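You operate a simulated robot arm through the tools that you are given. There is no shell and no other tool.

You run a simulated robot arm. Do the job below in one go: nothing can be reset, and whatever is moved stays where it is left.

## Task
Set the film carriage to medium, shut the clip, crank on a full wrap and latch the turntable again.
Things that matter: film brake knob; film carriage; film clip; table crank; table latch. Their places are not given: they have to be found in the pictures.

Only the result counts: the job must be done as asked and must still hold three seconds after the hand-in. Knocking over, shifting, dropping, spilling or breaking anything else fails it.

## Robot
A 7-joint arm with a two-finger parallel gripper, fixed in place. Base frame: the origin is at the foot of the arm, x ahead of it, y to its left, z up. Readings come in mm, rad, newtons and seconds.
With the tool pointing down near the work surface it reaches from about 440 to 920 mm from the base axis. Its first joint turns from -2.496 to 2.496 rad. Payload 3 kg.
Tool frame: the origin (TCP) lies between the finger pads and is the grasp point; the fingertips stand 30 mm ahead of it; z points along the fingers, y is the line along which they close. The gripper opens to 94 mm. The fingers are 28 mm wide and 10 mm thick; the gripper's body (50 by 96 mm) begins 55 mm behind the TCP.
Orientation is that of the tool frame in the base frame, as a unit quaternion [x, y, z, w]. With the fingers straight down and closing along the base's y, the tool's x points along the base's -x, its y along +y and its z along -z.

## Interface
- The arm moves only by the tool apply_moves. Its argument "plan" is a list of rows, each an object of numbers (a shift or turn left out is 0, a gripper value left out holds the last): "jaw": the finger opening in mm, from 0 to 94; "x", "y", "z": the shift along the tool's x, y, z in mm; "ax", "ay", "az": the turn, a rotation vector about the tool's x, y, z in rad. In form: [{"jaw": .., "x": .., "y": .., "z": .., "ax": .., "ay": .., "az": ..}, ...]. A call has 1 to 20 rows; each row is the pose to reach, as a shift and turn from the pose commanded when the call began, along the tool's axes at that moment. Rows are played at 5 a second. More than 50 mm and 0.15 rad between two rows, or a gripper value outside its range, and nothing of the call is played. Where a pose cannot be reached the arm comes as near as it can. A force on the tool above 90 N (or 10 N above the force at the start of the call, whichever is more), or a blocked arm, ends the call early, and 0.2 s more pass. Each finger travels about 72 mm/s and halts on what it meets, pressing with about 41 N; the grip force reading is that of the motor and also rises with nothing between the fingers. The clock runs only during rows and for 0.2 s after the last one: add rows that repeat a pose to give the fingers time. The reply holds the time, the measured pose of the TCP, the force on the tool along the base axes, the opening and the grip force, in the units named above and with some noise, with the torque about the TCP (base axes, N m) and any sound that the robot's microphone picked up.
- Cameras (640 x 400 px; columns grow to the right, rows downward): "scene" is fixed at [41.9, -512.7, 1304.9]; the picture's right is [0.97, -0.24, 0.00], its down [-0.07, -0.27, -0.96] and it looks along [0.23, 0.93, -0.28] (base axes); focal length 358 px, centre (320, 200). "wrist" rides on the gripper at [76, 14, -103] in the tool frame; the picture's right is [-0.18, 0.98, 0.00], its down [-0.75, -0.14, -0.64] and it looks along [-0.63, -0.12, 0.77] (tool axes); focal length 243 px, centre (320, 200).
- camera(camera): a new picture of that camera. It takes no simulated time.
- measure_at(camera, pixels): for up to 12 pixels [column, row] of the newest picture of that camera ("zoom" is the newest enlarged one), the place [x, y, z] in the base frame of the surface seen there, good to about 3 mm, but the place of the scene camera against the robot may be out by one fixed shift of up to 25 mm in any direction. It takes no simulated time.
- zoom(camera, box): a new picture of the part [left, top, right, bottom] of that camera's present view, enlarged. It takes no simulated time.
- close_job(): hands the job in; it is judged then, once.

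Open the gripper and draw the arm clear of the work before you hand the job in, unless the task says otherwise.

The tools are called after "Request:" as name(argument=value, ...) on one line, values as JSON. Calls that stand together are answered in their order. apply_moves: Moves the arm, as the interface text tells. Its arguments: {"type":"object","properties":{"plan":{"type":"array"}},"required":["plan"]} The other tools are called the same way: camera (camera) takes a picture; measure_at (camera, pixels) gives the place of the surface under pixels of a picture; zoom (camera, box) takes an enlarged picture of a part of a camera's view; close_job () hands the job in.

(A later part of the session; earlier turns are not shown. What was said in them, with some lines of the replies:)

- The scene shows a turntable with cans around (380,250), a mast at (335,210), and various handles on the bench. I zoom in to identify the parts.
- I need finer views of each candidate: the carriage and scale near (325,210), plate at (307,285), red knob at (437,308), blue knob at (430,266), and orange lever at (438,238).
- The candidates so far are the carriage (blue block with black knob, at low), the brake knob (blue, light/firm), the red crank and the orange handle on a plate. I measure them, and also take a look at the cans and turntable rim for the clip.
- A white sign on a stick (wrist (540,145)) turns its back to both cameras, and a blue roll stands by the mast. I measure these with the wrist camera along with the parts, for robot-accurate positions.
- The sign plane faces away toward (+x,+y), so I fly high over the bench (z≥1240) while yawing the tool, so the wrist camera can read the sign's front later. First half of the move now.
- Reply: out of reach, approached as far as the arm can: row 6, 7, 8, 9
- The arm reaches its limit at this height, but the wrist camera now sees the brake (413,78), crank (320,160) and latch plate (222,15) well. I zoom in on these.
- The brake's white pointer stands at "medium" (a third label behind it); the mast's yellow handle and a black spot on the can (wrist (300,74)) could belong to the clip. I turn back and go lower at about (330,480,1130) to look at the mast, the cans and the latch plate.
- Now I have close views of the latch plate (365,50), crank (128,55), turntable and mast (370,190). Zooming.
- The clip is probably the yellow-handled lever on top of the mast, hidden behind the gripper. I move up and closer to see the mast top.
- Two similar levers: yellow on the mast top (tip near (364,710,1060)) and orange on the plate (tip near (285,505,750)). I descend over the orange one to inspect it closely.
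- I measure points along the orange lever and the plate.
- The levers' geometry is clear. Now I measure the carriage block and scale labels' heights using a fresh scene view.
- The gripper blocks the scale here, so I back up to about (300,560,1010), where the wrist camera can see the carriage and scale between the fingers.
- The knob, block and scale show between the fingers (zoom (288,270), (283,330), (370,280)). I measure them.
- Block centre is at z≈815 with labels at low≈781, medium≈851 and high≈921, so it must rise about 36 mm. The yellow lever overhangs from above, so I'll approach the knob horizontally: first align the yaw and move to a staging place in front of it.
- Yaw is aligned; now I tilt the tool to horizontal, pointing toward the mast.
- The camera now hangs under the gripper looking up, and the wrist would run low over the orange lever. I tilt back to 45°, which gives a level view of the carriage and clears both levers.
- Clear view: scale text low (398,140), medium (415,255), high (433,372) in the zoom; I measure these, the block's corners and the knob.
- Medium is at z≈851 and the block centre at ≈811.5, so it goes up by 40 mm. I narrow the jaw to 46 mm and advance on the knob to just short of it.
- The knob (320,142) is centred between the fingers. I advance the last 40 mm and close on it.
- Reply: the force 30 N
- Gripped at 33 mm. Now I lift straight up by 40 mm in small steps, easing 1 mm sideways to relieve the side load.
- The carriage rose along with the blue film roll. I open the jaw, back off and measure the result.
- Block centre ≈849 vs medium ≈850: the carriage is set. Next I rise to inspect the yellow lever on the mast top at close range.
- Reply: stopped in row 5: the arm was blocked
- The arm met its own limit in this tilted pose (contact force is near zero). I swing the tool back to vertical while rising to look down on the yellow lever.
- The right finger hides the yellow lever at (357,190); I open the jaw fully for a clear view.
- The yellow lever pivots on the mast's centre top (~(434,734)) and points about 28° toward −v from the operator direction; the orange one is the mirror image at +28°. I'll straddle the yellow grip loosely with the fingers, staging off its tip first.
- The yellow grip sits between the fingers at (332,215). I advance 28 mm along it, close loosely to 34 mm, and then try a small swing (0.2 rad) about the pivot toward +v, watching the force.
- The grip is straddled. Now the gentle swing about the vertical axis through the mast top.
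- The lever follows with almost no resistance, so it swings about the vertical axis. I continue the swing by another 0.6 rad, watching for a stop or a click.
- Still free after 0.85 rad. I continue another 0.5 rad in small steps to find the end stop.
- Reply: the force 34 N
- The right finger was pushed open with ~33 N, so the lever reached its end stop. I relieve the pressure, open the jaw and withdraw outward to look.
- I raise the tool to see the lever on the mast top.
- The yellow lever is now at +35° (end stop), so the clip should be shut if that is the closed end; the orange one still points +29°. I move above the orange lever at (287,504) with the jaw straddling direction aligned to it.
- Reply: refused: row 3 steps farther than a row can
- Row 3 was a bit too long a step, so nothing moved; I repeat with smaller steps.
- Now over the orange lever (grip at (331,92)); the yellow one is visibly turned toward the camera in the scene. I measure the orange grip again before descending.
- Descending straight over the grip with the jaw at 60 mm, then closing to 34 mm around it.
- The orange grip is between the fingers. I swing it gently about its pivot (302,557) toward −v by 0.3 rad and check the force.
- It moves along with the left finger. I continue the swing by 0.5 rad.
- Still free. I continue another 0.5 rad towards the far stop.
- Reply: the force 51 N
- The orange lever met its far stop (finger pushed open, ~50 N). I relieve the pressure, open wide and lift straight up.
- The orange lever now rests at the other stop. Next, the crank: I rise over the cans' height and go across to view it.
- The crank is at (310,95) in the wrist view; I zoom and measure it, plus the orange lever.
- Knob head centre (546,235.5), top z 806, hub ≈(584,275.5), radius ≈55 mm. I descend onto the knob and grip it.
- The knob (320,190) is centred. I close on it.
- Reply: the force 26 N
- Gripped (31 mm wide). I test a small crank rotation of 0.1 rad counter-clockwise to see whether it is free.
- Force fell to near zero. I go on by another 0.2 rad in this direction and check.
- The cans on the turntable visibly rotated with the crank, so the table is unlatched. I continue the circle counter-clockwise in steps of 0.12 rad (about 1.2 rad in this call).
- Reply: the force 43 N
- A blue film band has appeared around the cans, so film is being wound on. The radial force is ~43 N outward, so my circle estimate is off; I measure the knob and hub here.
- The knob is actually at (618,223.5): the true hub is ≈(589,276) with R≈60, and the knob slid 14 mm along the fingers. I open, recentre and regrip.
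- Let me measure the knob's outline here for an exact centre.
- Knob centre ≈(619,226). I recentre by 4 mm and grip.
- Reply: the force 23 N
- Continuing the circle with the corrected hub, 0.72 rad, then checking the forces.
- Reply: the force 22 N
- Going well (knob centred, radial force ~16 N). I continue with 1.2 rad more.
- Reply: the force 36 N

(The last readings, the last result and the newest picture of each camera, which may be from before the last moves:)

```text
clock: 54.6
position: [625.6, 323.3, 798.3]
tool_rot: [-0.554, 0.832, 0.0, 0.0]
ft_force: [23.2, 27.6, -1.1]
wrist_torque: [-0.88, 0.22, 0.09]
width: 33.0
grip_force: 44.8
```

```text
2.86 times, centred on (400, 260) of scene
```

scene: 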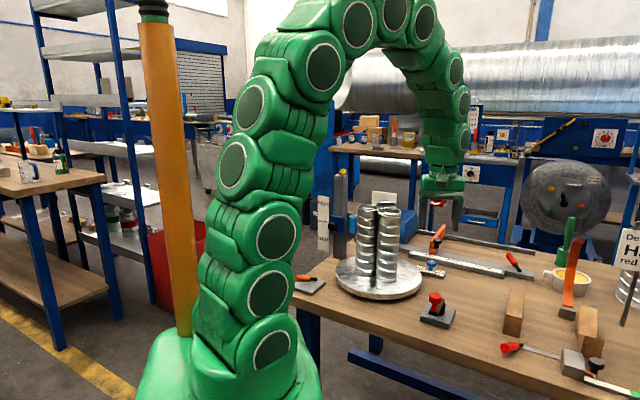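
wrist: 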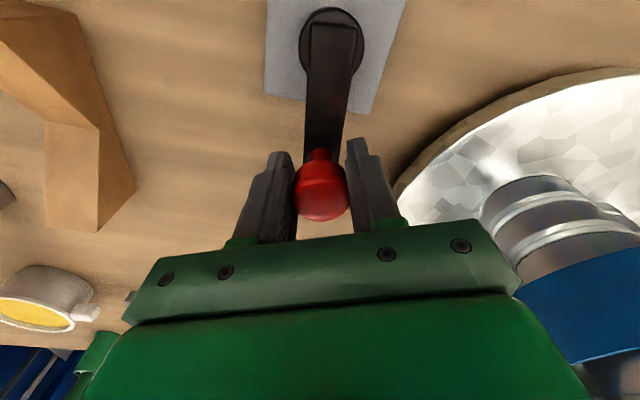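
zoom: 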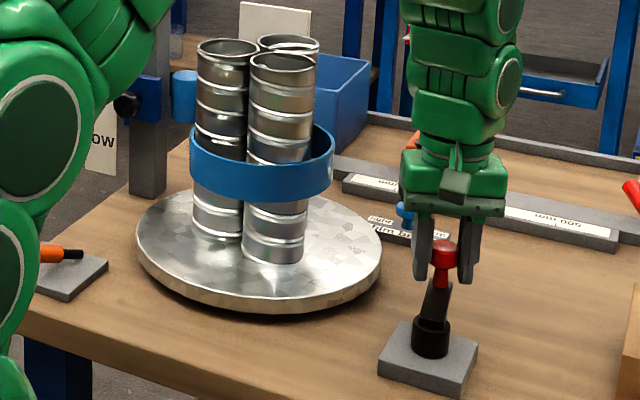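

The band grows as wrapping proceeds. The radial force is 36 N outward, so I measure the knob again to refine the circle.

Request:
measure_at(camera="wrist", pixels=[[297, 195], [345, 195], [322, 216], [320, 185], [321, 195], [321, 205], [333, 45], [360, 45], [305, 45], [330, 12]])

```text
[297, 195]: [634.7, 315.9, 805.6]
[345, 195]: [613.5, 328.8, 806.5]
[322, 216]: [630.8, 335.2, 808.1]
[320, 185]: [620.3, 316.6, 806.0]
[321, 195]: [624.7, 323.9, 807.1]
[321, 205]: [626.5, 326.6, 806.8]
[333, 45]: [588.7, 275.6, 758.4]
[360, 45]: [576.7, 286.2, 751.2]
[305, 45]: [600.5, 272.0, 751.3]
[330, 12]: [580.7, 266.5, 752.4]
```

The knob is centred on the TCP, so I only enlarge the radius a little (61 mm) and continue 0.72 rad.

Request:
apply_moves(plan=[{"x": -3.1, "y": 6.7}, {"x": -3.8, "y": 14}, {"x": -3.7, "y": 21.3}, {"x": -2.7, "y": 28.55}, {"x": -0.9, "y": 35.6}, {"x": 1.8, "y": 42.4}])

Request:
camera(camera="wrist")

```text
clock: 56.0
position: [584.7, 335.8, 798.0]
tool_rot: [-0.553, 0.833, 0.001, -0.002]
ft_force: [-8.1, 15.8, 6.0]
wrist_torque: [-0.63, 0.46, -0.18]
width: 33.1
grip_force: 40.2
```

```text
taken
```

wrist: 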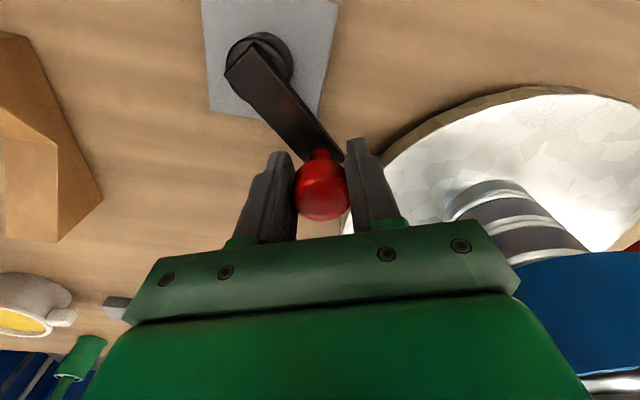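

On track (4.0 rad done). I continue 1.2 rad more.

Request:
apply_moves(plan=[{"x": 3.9, "y": 6.2}, {"x": 8.1, "y": 12.1}, {"x": 12.95, "y": 17.5}, {"x": 18.4, "y": 22.2}, {"x": 24.4, "y": 26.3}, {"x": 30.9, "y": 29.6}, {"x": 37.7, "y": 32.1}, {"x": 44.75, "y": 33.8}, {"x": 51.95, "y": 34.7}, {"x": 59.2, "y": 34.6}])

Request:
camera(camera="wrist")

Request:
zoom(camera="scene", box=[320, 190, 480, 330])

```text
clock: 58.2
position: [532.1, 294.3, 798.8]
tool_rot: [-0.553, 0.833, -0.001, 0.001]
ft_force: [-9.3, 3.1, 0.2]
wrist_torque: [0.14, 0.2, 0.09]
width: 31.7
grip_force: 25.6
```

```text
taken
```

wrist: 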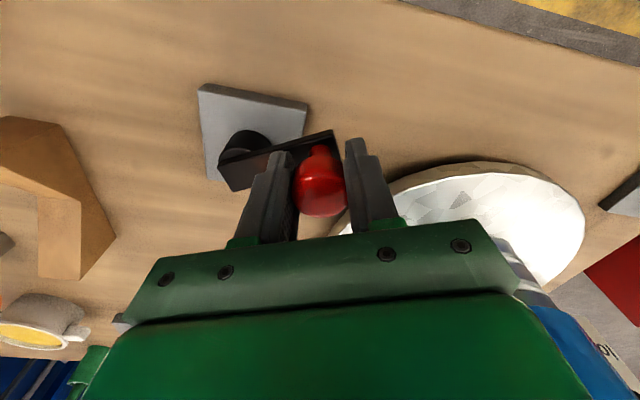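

```text
2.86 times, centred on (400, 260) of scene
```

zoom: 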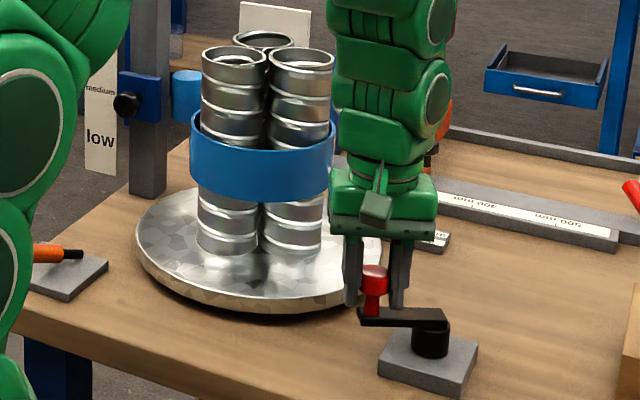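

About 1.1 rad remains to bring the crank back to its starting place. I finish the circle.

Request:
apply_moves(plan=[{"x": 7.1, "y": -1.4}, {"x": 14.1, "y": -3.1}, {"x": 20.8, "y": -5.7}, {"x": 27.2, "y": -9.05}, {"x": 33.1, "y": -13.1}, {"x": 38.5, "y": -17.9}, {"x": 43.3, "y": -23.3}, {"x": 47.4, "y": -29.2}, {"x": 51.0, "y": -36.4}, {"x": 51.0, "y": -36.4}])

Request:
camera(camera="wrist")

Request:
zoom(camera="scene", box=[320, 190, 480, 330])

```text
clock: 58.7
position: [531.2, 292.7, 800.5]
tool_rot: [-0.554, 0.832, 0.001, 0.005]
ft_force: [2.5, 31.8, -25.1]
wrist_torque: [0.26, -0.01, 0.01]
width: 31.5
grip_force: 44.8
stopped in row 2: the force on the tool passed its limit at 100 N (the readings are from after the stop); the commanded pose is now the measured one
```

```text
taken
```

wrist: 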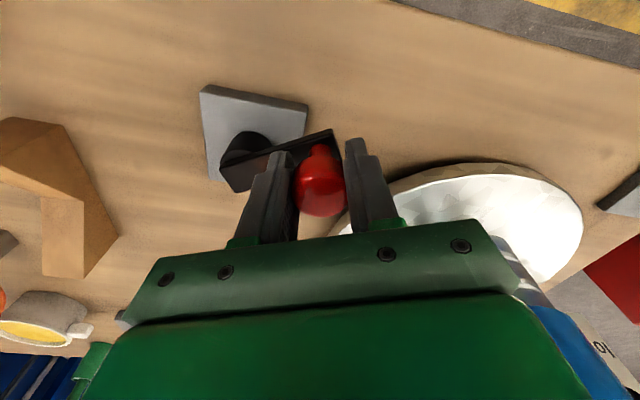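

```text
2.86 times, centred on (400, 260) of scene
```

zoom: 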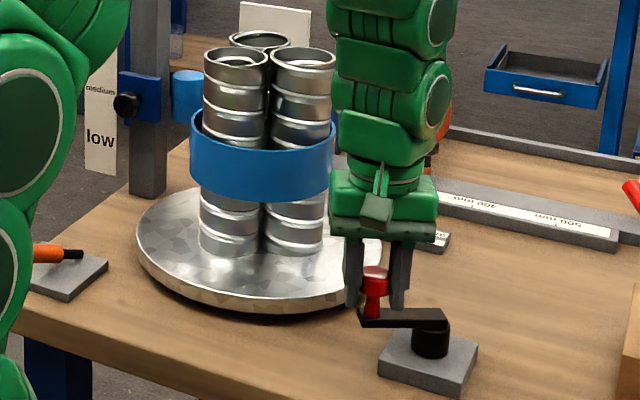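

The crank met a hard stop at about 300° of travel (limit force), and the band has grown broad: with the table geared up, the table has made well over a full turn. I release the knob and lift away to inspect.

Request:
apply_moves(plan=[{"jaw": 60}, {"jaw": 64}, {"jaw": 64}, {"jaw": 64, "z": -40}, {"jaw": 64, "z": -80}, {"jaw": 64, "z": -120}, {"jaw": 64, "z": -160}, {"jaw": 64, "z": -200}])

Request:
camera(camera="wrist")

Request:
camera(camera="scene")

Request:
zoom(camera="scene", box=[320, 190, 480, 330])

```text
clock: 60.5
position: [528.8, 288.7, 999.8]
tool_rot: [-0.554, 0.832, 0.0, 0.004]
ft_force: [0.0, -0.2, -1.2]
wrist_torque: [-0.01, -0.02, 0.0]
width: 64.0
grip_force: 0.1
```

```text
taken
```

wrist: 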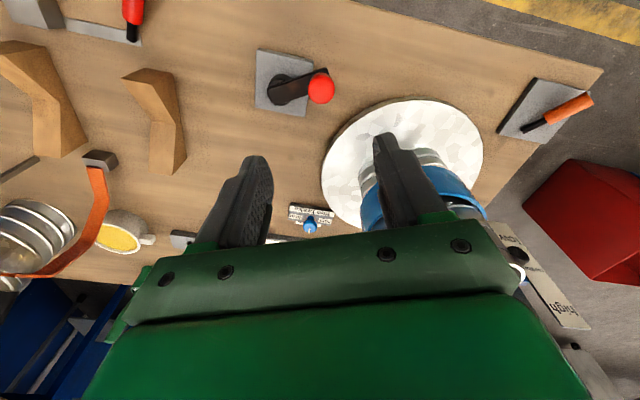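

```text
taken
```

scene: 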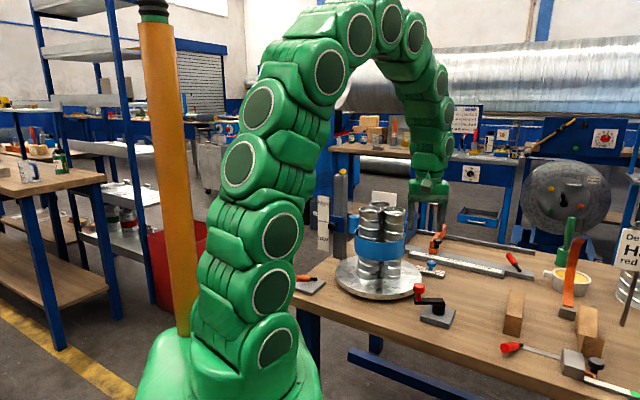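

```text
2.86 times, centred on (400, 260) of scene
```

zoom: 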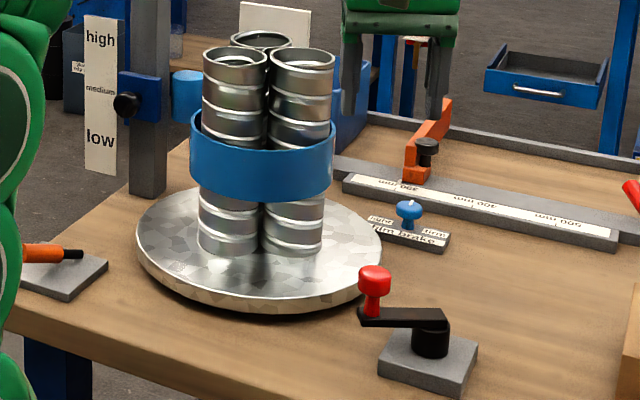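

I measure where the crank stopped and the band's height.

Request:
measure_at(camera="wrist", pixels=[[321, 87], [310, 88], [332, 88], [282, 90], [573, 106], [590, 97], [545, 119], [528, 127]])

Request:
measure_at(camera="scene", pixels=[[378, 245], [378, 257], [417, 288], [302, 278]])

```text
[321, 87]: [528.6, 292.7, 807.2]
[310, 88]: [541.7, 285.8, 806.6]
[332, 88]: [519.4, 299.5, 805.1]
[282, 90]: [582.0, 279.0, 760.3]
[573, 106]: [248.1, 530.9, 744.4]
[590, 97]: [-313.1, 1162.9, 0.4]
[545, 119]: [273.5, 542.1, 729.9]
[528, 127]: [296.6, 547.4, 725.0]
```

```text
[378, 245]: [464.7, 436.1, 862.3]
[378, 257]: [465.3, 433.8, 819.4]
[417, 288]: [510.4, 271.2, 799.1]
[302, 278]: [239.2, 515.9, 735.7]
```

Crank stopped at 301° from its start; the band lies at z≈820–865, at the carriage's height. Now I go back over the orange lever (grip near (253,533)) to swing it back.

Request:
apply_moves(plan=[{"z": -40}, {"x": -13, "y": 39, "z": -50, "az": 0.09}, {"x": -26, "y": 77, "z": -50, "az": 0.18}, {"x": -40, "y": 116, "z": -50, "az": 0.27}, {"x": -53, "y": 155, "z": -50, "az": 0.36}, {"x": -66, "y": 194, "z": -50, "az": 0.45}, {"x": -79, "y": 232, "z": -50, "az": 0.54}, {"x": -93, "y": 271, "z": -40, "az": 0.63}, {"x": -106, "y": 309, "z": -20, "az": 0.73}, {"x": -119, "y": 347, "z": 0, "az": 0.827}, {"x": -119, "y": 347, "z": 40, "az": 0.827}, {"x": -119, "y": 347, "z": 80, "az": 0.827}])

Request:
camera(camera="wrist")

Request:
zoom(camera="scene", box=[320, 190, 480, 330])

```text
clock: 63.1
position: [255.6, 533.5, 919.9]
tool_rot: [-0.172, 0.985, 0.004, 0.004]
ft_force: [-1.3, 0.3, 0.0]
wrist_torque: [0.0, 0.03, 0.01]
width: 63.9
grip_force: 0.1
```

```text
taken
```

wrist: 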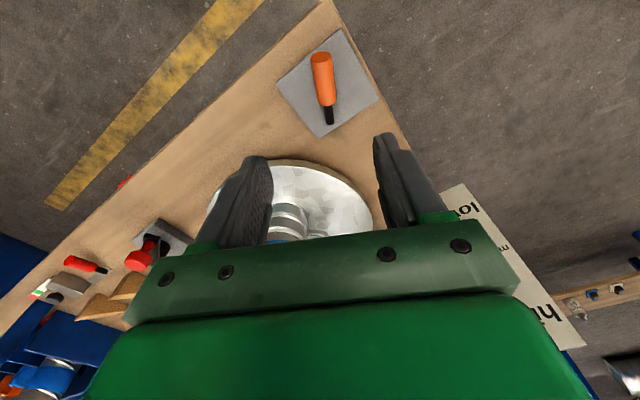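

```text
2.86 times, centred on (400, 260) of scene
```

zoom: 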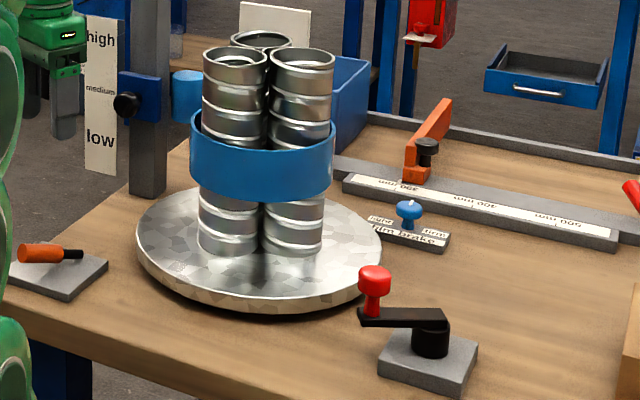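

Request:
measure_at(camera="wrist", pixels=[[322, 62], [322, 72], [324, 85], [325, 97], [327, 108], [329, 118]])

Request:
zoom(camera="wrist", box=[260, 20, 400, 150])

```text
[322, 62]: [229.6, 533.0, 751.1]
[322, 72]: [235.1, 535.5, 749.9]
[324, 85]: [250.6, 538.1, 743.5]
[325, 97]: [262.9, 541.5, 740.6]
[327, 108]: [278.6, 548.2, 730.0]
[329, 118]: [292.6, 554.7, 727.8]
```

```text
3.08 times, centred on (330, 85) of wrist
```

zoom: 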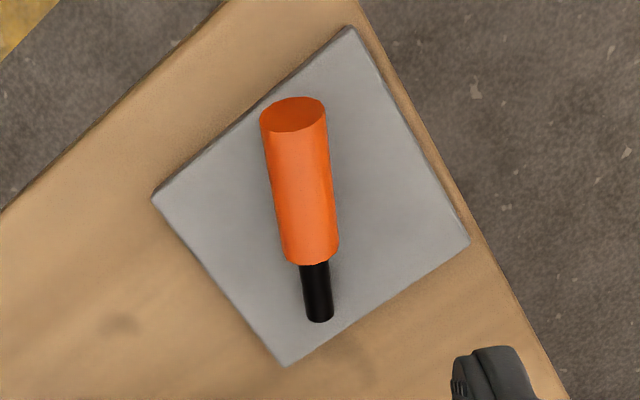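

The orange lever lies at −25°, pivot ≈(301,556). I descend straddling it and close to 34 mm.

Request:
apply_moves(plan=[{"y": 6, "z": 40, "jaw": 62}, {"y": 6, "z": 80}, {"y": 6, "z": 120}, {"y": 6, "z": 150}, {"y": 6, "z": 168}, {"y": 6, "z": 168, "jaw": 34}, {"y": 6, "z": 168, "jaw": 34}, {"y": 6, "z": 168, "jaw": 34}])

Request:
camera(camera="wrist")

```text
clock: 64.9
position: [254.0, 541.3, 754.0]
tool_rot: [-0.172, 0.985, 0.003, 0.003]
ft_force: [0.2, -0.3, 0.4]
wrist_torque: [0.01, -0.03, -0.02]
width: 33.9
grip_force: 0.2
```

```text
taken
```

wrist: 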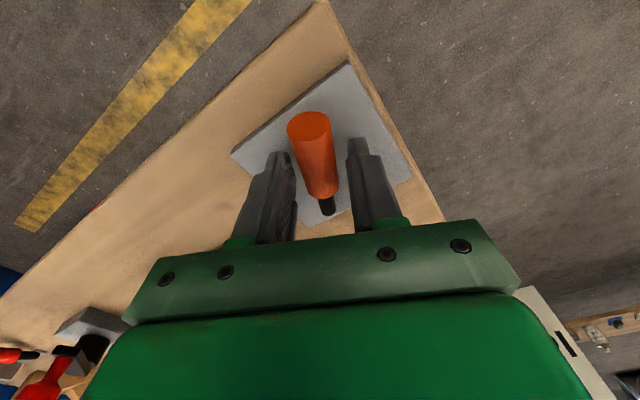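

Straddled. I swing it counter-clockwise (+v) by 0.9 rad.

Request:
apply_moves(plan=[{"x": -0.25, "y": -4.9, "az": -0.1}, {"x": -1, "y": -9.8, "az": -0.2}, {"x": -2.2, "y": -14.6, "az": -0.3}, {"x": -3.9, "y": -19.3, "az": -0.4}, {"x": -6.1, "y": -23.7, "az": -0.5}, {"x": -8.6, "y": -27.9, "az": -0.6}, {"x": -11.6, "y": -31.9, "az": -0.7}, {"x": -15, "y": -35.5, "az": -0.8}, {"x": -18.7, "y": -38.8, "az": -0.9}])

Request:
camera(camera="wrist")

```text
clock: 66.9
position: [286.3, 509.4, 751.8]
tool_rot: [-0.584, 0.812, 0.0, 0.004]
ft_force: [-1.0, 0.3, -0.3]
wrist_torque: [-0.01, -0.01, 0.0]
width: 34.7
grip_force: 0.8
```

```text
taken
```

wrist: 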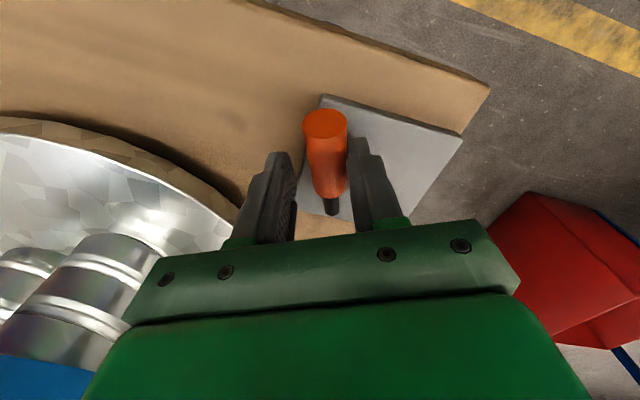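

Free so far. I push on another 0.4 rad to its stop.

Request:
apply_moves(plan=[{"x": -0.25, "y": -4.9, "az": -0.1}, {"x": -1, "y": -9.8, "az": -0.2}, {"x": -2.2, "y": -14.6, "az": -0.3}, {"x": -3.9, "y": -19.3, "az": -0.4}])

Request:
camera(camera="wrist")

```text
clock: 67.9
position: [304.4, 509.3, 752.0]
tool_rot: [0.733, -0.68, 0.0, -0.005]
ft_force: [-36.8, 21.3, -0.2]
wrist_torque: [0.38, 0.48, -1.16]
width: 54.7
grip_force: 18.2
```

```text
taken
```

wrist: 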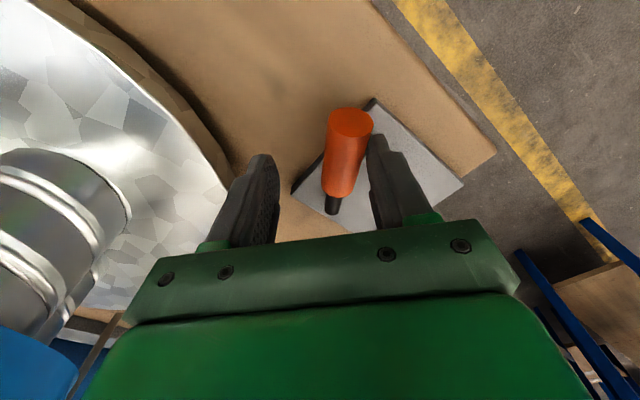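

At the stop. I open to 66 mm without dragging, and lift straight up.

Request:
apply_moves(plan=[{"jaw": 66}, {"jaw": 66, "y": 2}, {"jaw": 66, "y": 2, "z": -40}, {"jaw": 66, "y": 2, "z": -80}, {"jaw": 66, "y": 2, "z": -120}, {"jaw": 66, "y": 2, "z": -165}])

Request:
camera(camera="wrist")

Request:
zoom(camera="scene", box=[280, 190, 440, 330])

```text
clock: 69.3
position: [303.5, 507.3, 918.6]
tool_rot: [0.734, -0.679, 0.0, -0.004]
ft_force: [0.4, -0.3, 0.0]
wrist_torque: [0.0, -0.05, -0.02]
width: 65.8
grip_force: 0.1
```

```text
taken
```

wrist: 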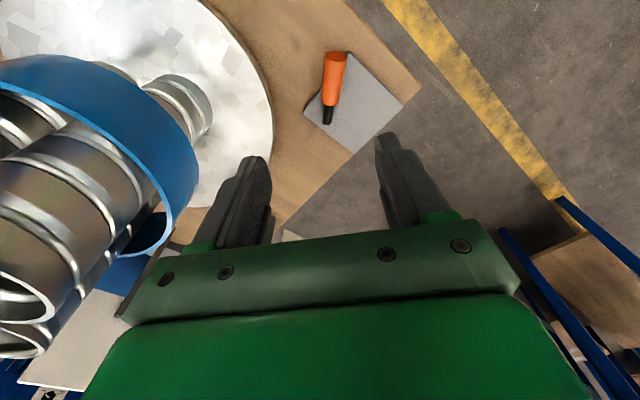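

```text
2.86 times, centred on (360, 260) of scene
```

zoom: 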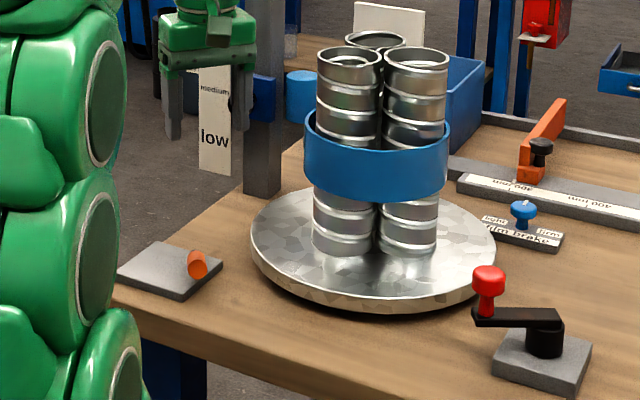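

Request:
measure_at(camera="wrist", pixels=[[335, 60], [334, 75], [331, 95], [328, 108], [327, 118]])

```text
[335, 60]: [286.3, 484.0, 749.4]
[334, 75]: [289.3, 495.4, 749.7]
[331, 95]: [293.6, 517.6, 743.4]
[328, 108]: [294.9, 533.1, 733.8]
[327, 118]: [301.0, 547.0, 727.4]
```

The lever is at its +v end stop (0.57 rad), the side it started from. To confirm that this is indeed the latch, I'll test the crank with a very light backward push: move above the crank first, with fingers closed.

Request:
apply_moves(plan=[{"z": -45, "jaw": 40}, {"z": -90, "jaw": 0}, {"x": 20, "y": -15, "z": -120}, {"x": 51, "y": -40, "z": -125}, {"x": 82, "y": -64, "z": -125}, {"x": 113, "y": -88, "z": -125}, {"x": 144, "y": -112, "z": -125}, {"x": 175, "y": -136, "z": -125}, {"x": 206, "y": -160, "z": -125}, {"x": 237, "y": -184, "z": -125}, {"x": 267, "y": -206, "z": -125}])

Request:
camera(camera="wrist")

Request:
zoom(camera="scene", box=[280, 150, 460, 330])

```text
clock: 71.7
position: [528.3, 254.1, 1041.6]
tool_rot: [0.734, -0.679, 0.0, -0.005]
ft_force: [1.1, 0.0, -0.7]
wrist_torque: [0.0, 0.03, 0.01]
width: 0.0
grip_force: 32.7
```

```text
taken
```

wrist: 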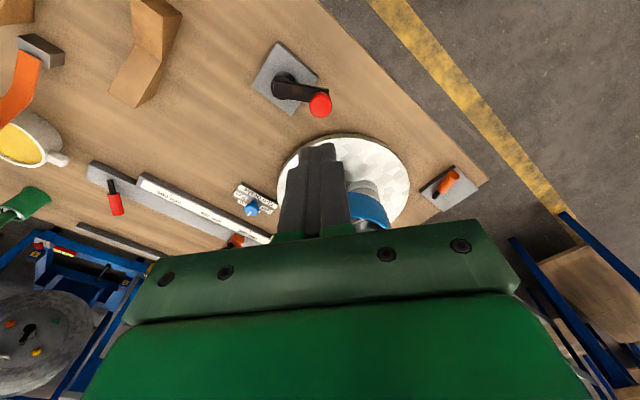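

```text
2.22 times, centred on (370, 240) of scene
```

zoom: 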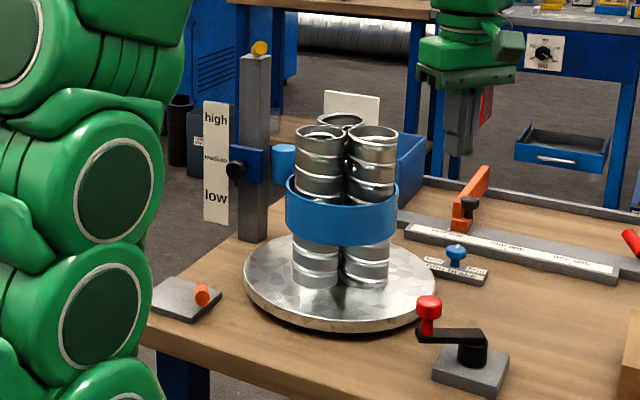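

I measure the knob's place from here before descending beside it.

Request:
measure_at(camera="wrist", pixels=[[320, 103], [310, 104], [330, 104], [320, 94], [320, 113], [284, 85]])

```text
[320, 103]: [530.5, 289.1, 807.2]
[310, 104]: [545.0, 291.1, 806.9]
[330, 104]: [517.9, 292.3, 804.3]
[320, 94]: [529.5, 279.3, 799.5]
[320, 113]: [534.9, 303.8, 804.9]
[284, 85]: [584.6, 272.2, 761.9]
```

Descending next to the knob's near side (y≈252, clear of it).

Request:
apply_moves(plan=[{"x": 2.2, "y": -2.5, "z": 48}, {"x": 2.2, "y": -2.5, "z": 96}, {"x": 2.2, "y": -2.5, "z": 144}, {"x": 2.2, "y": -2.5, "z": 192}, {"x": 2.2, "y": -2.5, "z": 225}, {"x": 2.2, "y": -2.5, "z": 241}])

Request:
camera(camera="wrist")

```text
clock: 73.1
position: [531.0, 254.7, 800.6]
tool_rot: [0.733, -0.68, 0.0, -0.004]
ft_force: [0.6, -0.2, 0.5]
wrist_torque: [0.05, 0.05, -0.01]
width: 0.0
grip_force: 33.1
```

```text
taken
```

wrist: 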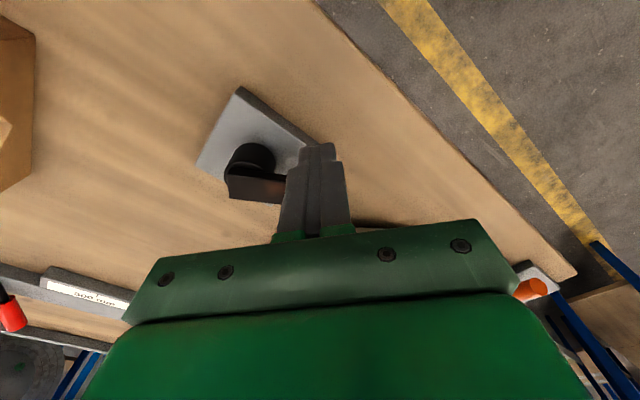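

I push in tiny steps toward +y (backward for the crank): first 8 mm.

Request:
apply_moves(plan=[{"x": -3}, {"x": -6}, {"x": -8}])

```text
clock: 73.9
position: [531.7, 262.9, 801.6]
tool_rot: [0.734, -0.68, -0.001, -0.004]
ft_force: [0.7, -0.4, 0.6]
wrist_torque: [0.0, -0.01, -0.02]
width: 0.0
grip_force: 33.0
```

No contact yet; two more millimetres at a time.

Request:
apply_moves(plan=[{"x": -1}, {"x": -2}])

```text
clock: 74.5
position: [530.8, 264.4, 800.8]
tool_rot: [0.734, -0.679, 0.001, -0.003]
ft_force: [0.3, 0.0, -0.3]
wrist_torque: [0.01, -0.02, -0.02]
width: 0.0
grip_force: 33.1
```

Request:
apply_moves(plan=[{"x": -1}, {"x": -2}])

```text
clock: 75.1
position: [529.8, 265.5, 799.1]
tool_rot: [0.733, -0.681, 0.0, -0.003]
ft_force: [4.1, -36.5, 6.3]
wrist_torque: [0.16, 0.0, -0.32]
width: 0.0
grip_force: 32.3
```

36 N builds up at once with no movement (earlier the free crank dragged only ~10 N), so the table is latched by the orange lever. I back away and lift clear.

Request:
apply_moves(plan=[{"x": 8}, {"x": 20}, {"x": 20, "z": -40}, {"x": 20, "z": -85}, {"x": 20, "z": -130}, {"x": 20, "z": -175}, {"x": 20, "z": -220}, {"x": 20, "z": -260}])

Request:
camera(camera="wrist")

Request:
zoom(camera="scene", box=[280, 150, 460, 330])

```text
clock: 76.9
position: [531.8, 244.7, 1062.0]
tool_rot: [0.733, -0.68, 0.001, -0.004]
ft_force: [-0.3, 0.2, -0.4]
wrist_torque: [0.0, 0.01, 0.0]
width: 0.2
grip_force: 33.4
```

```text
taken
```

wrist: 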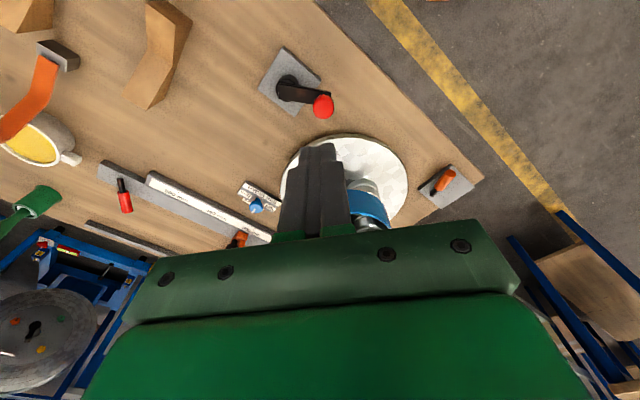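

```text
2.22 times, centred on (370, 240) of scene
```

zoom: 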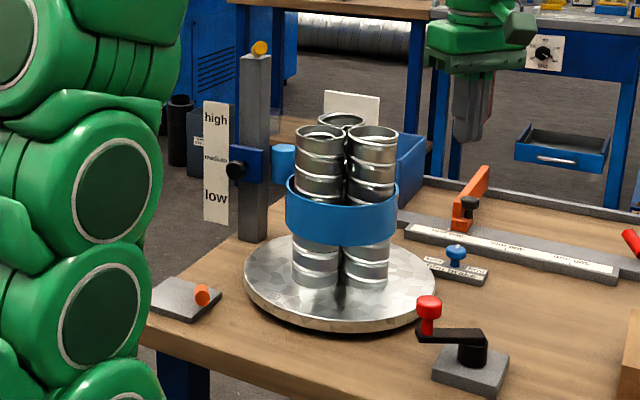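

Everything looks in place. A last check of the carriage height against the medium label in the scene view.

Request:
measure_at(camera="zoom", pixels=[[258, 150], [258, 180], [252, 147], [215, 158], [215, 196], [215, 119], [261, 47]])

Request:
zoom(camera="scene", box=[305, 160, 375, 240])

```text
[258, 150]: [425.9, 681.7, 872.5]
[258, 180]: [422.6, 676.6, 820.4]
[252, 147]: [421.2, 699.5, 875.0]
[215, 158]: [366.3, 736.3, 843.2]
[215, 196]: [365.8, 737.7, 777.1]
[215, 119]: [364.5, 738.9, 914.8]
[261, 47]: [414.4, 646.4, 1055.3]
```

```text
5.00 times, centred on (340, 200) of scene
```

zoom: 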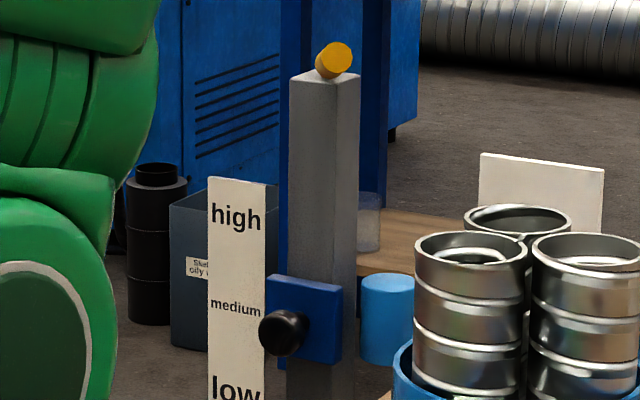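

The carriage block (centre ≈847) matches "medium" (≈844–846), the clip and latch levers rest at their shut ends, and the film band is on. I open the gripper and draw the arm clear.

Request:
apply_moves(plan=[{"jaw": 94, "z": -30}, {"jaw": 94, "z": -60, "x": 20}, {"jaw": 94, "z": -90, "x": 40, "y": 30}, {"jaw": 94, "z": -110, "x": 50, "y": 60}, {"jaw": 94, "z": -110, "x": 50, "y": 90}, {"jaw": 94, "z": -110, "x": 50, "y": 90}])

Request:
camera(camera="scene")

Request:
zoom(camera="scene", box=[280, 150, 460, 330])

```text
clock: 78.3
position: [444.7, 187.8, 1169.6]
tool_rot: [0.733, -0.68, -0.001, -0.004]
ft_force: [-0.1, 0.2, 0.2]
wrist_torque: [0.0, 0.02, 0.01]
width: 94.1
grip_force: 0.0
```

```text
taken
```

scene: 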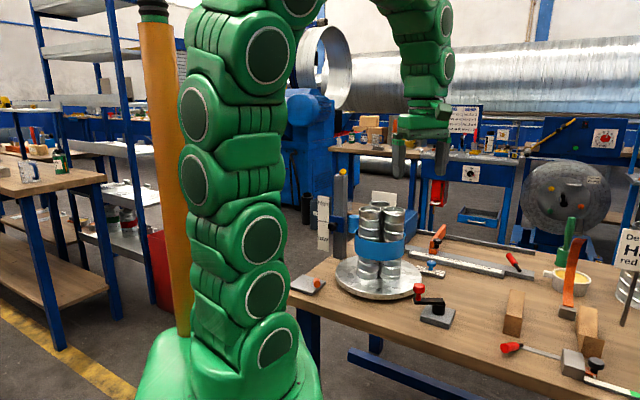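

```text
2.22 times, centred on (370, 240) of scene
```

zoom: 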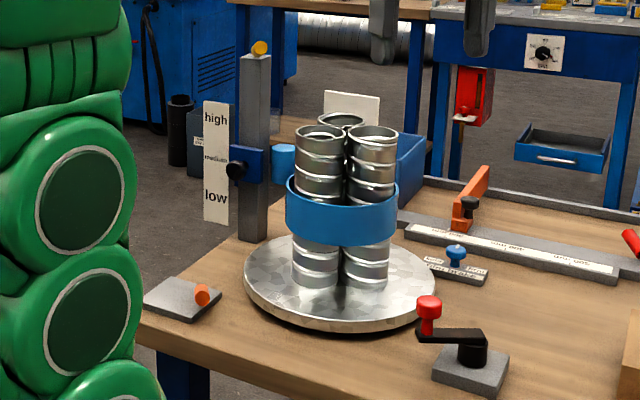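

The arm is clear and all parts hold: carriage at medium, clip lever shut, film band on the cans, latch lever home. I hand the job in.

Request:
close_job()

```text
The job is handed in.
```

I've handed the job in, and the result hasn't been reported back to me. Everything was holding in the last pictures; the points I inferred rather than saw are noted below.

- **Carriage:** I raised it about 40 mm. Its centre sits at z ≈ 847–849 mm, against the "medium" label at about 843–851 mm.
- **Clip:** I took the yellow lever on top of the mast to be the clip, since nothing on it is labelled. I swung it from one end of its travel to the other. Film wound onto the cans afterwards, which fits the clip being shut.
- **Wrap:** I turned the crank counter-clockwise about 300°, until it hit a hard stop. The blue film band sits on the cans at z ≈ 820–865 mm. Judging by the cans' positions, the table turns faster than the crank and went round about twice. If exactly one turn was wanted, this is more than that.
- **Latch:** I swung the orange lever away before cranking and back to its end stop afterwards. A light backward push on the crank then met about 36 N with no movement, so the table is latched.
- **Film brake:** I left it at "medium", as I found it, because the task gave no setting for it.

A white sign behind the turntable faces away from both cameras and was out of reach to read. If it holds instructions for this station, I didn't follow them.
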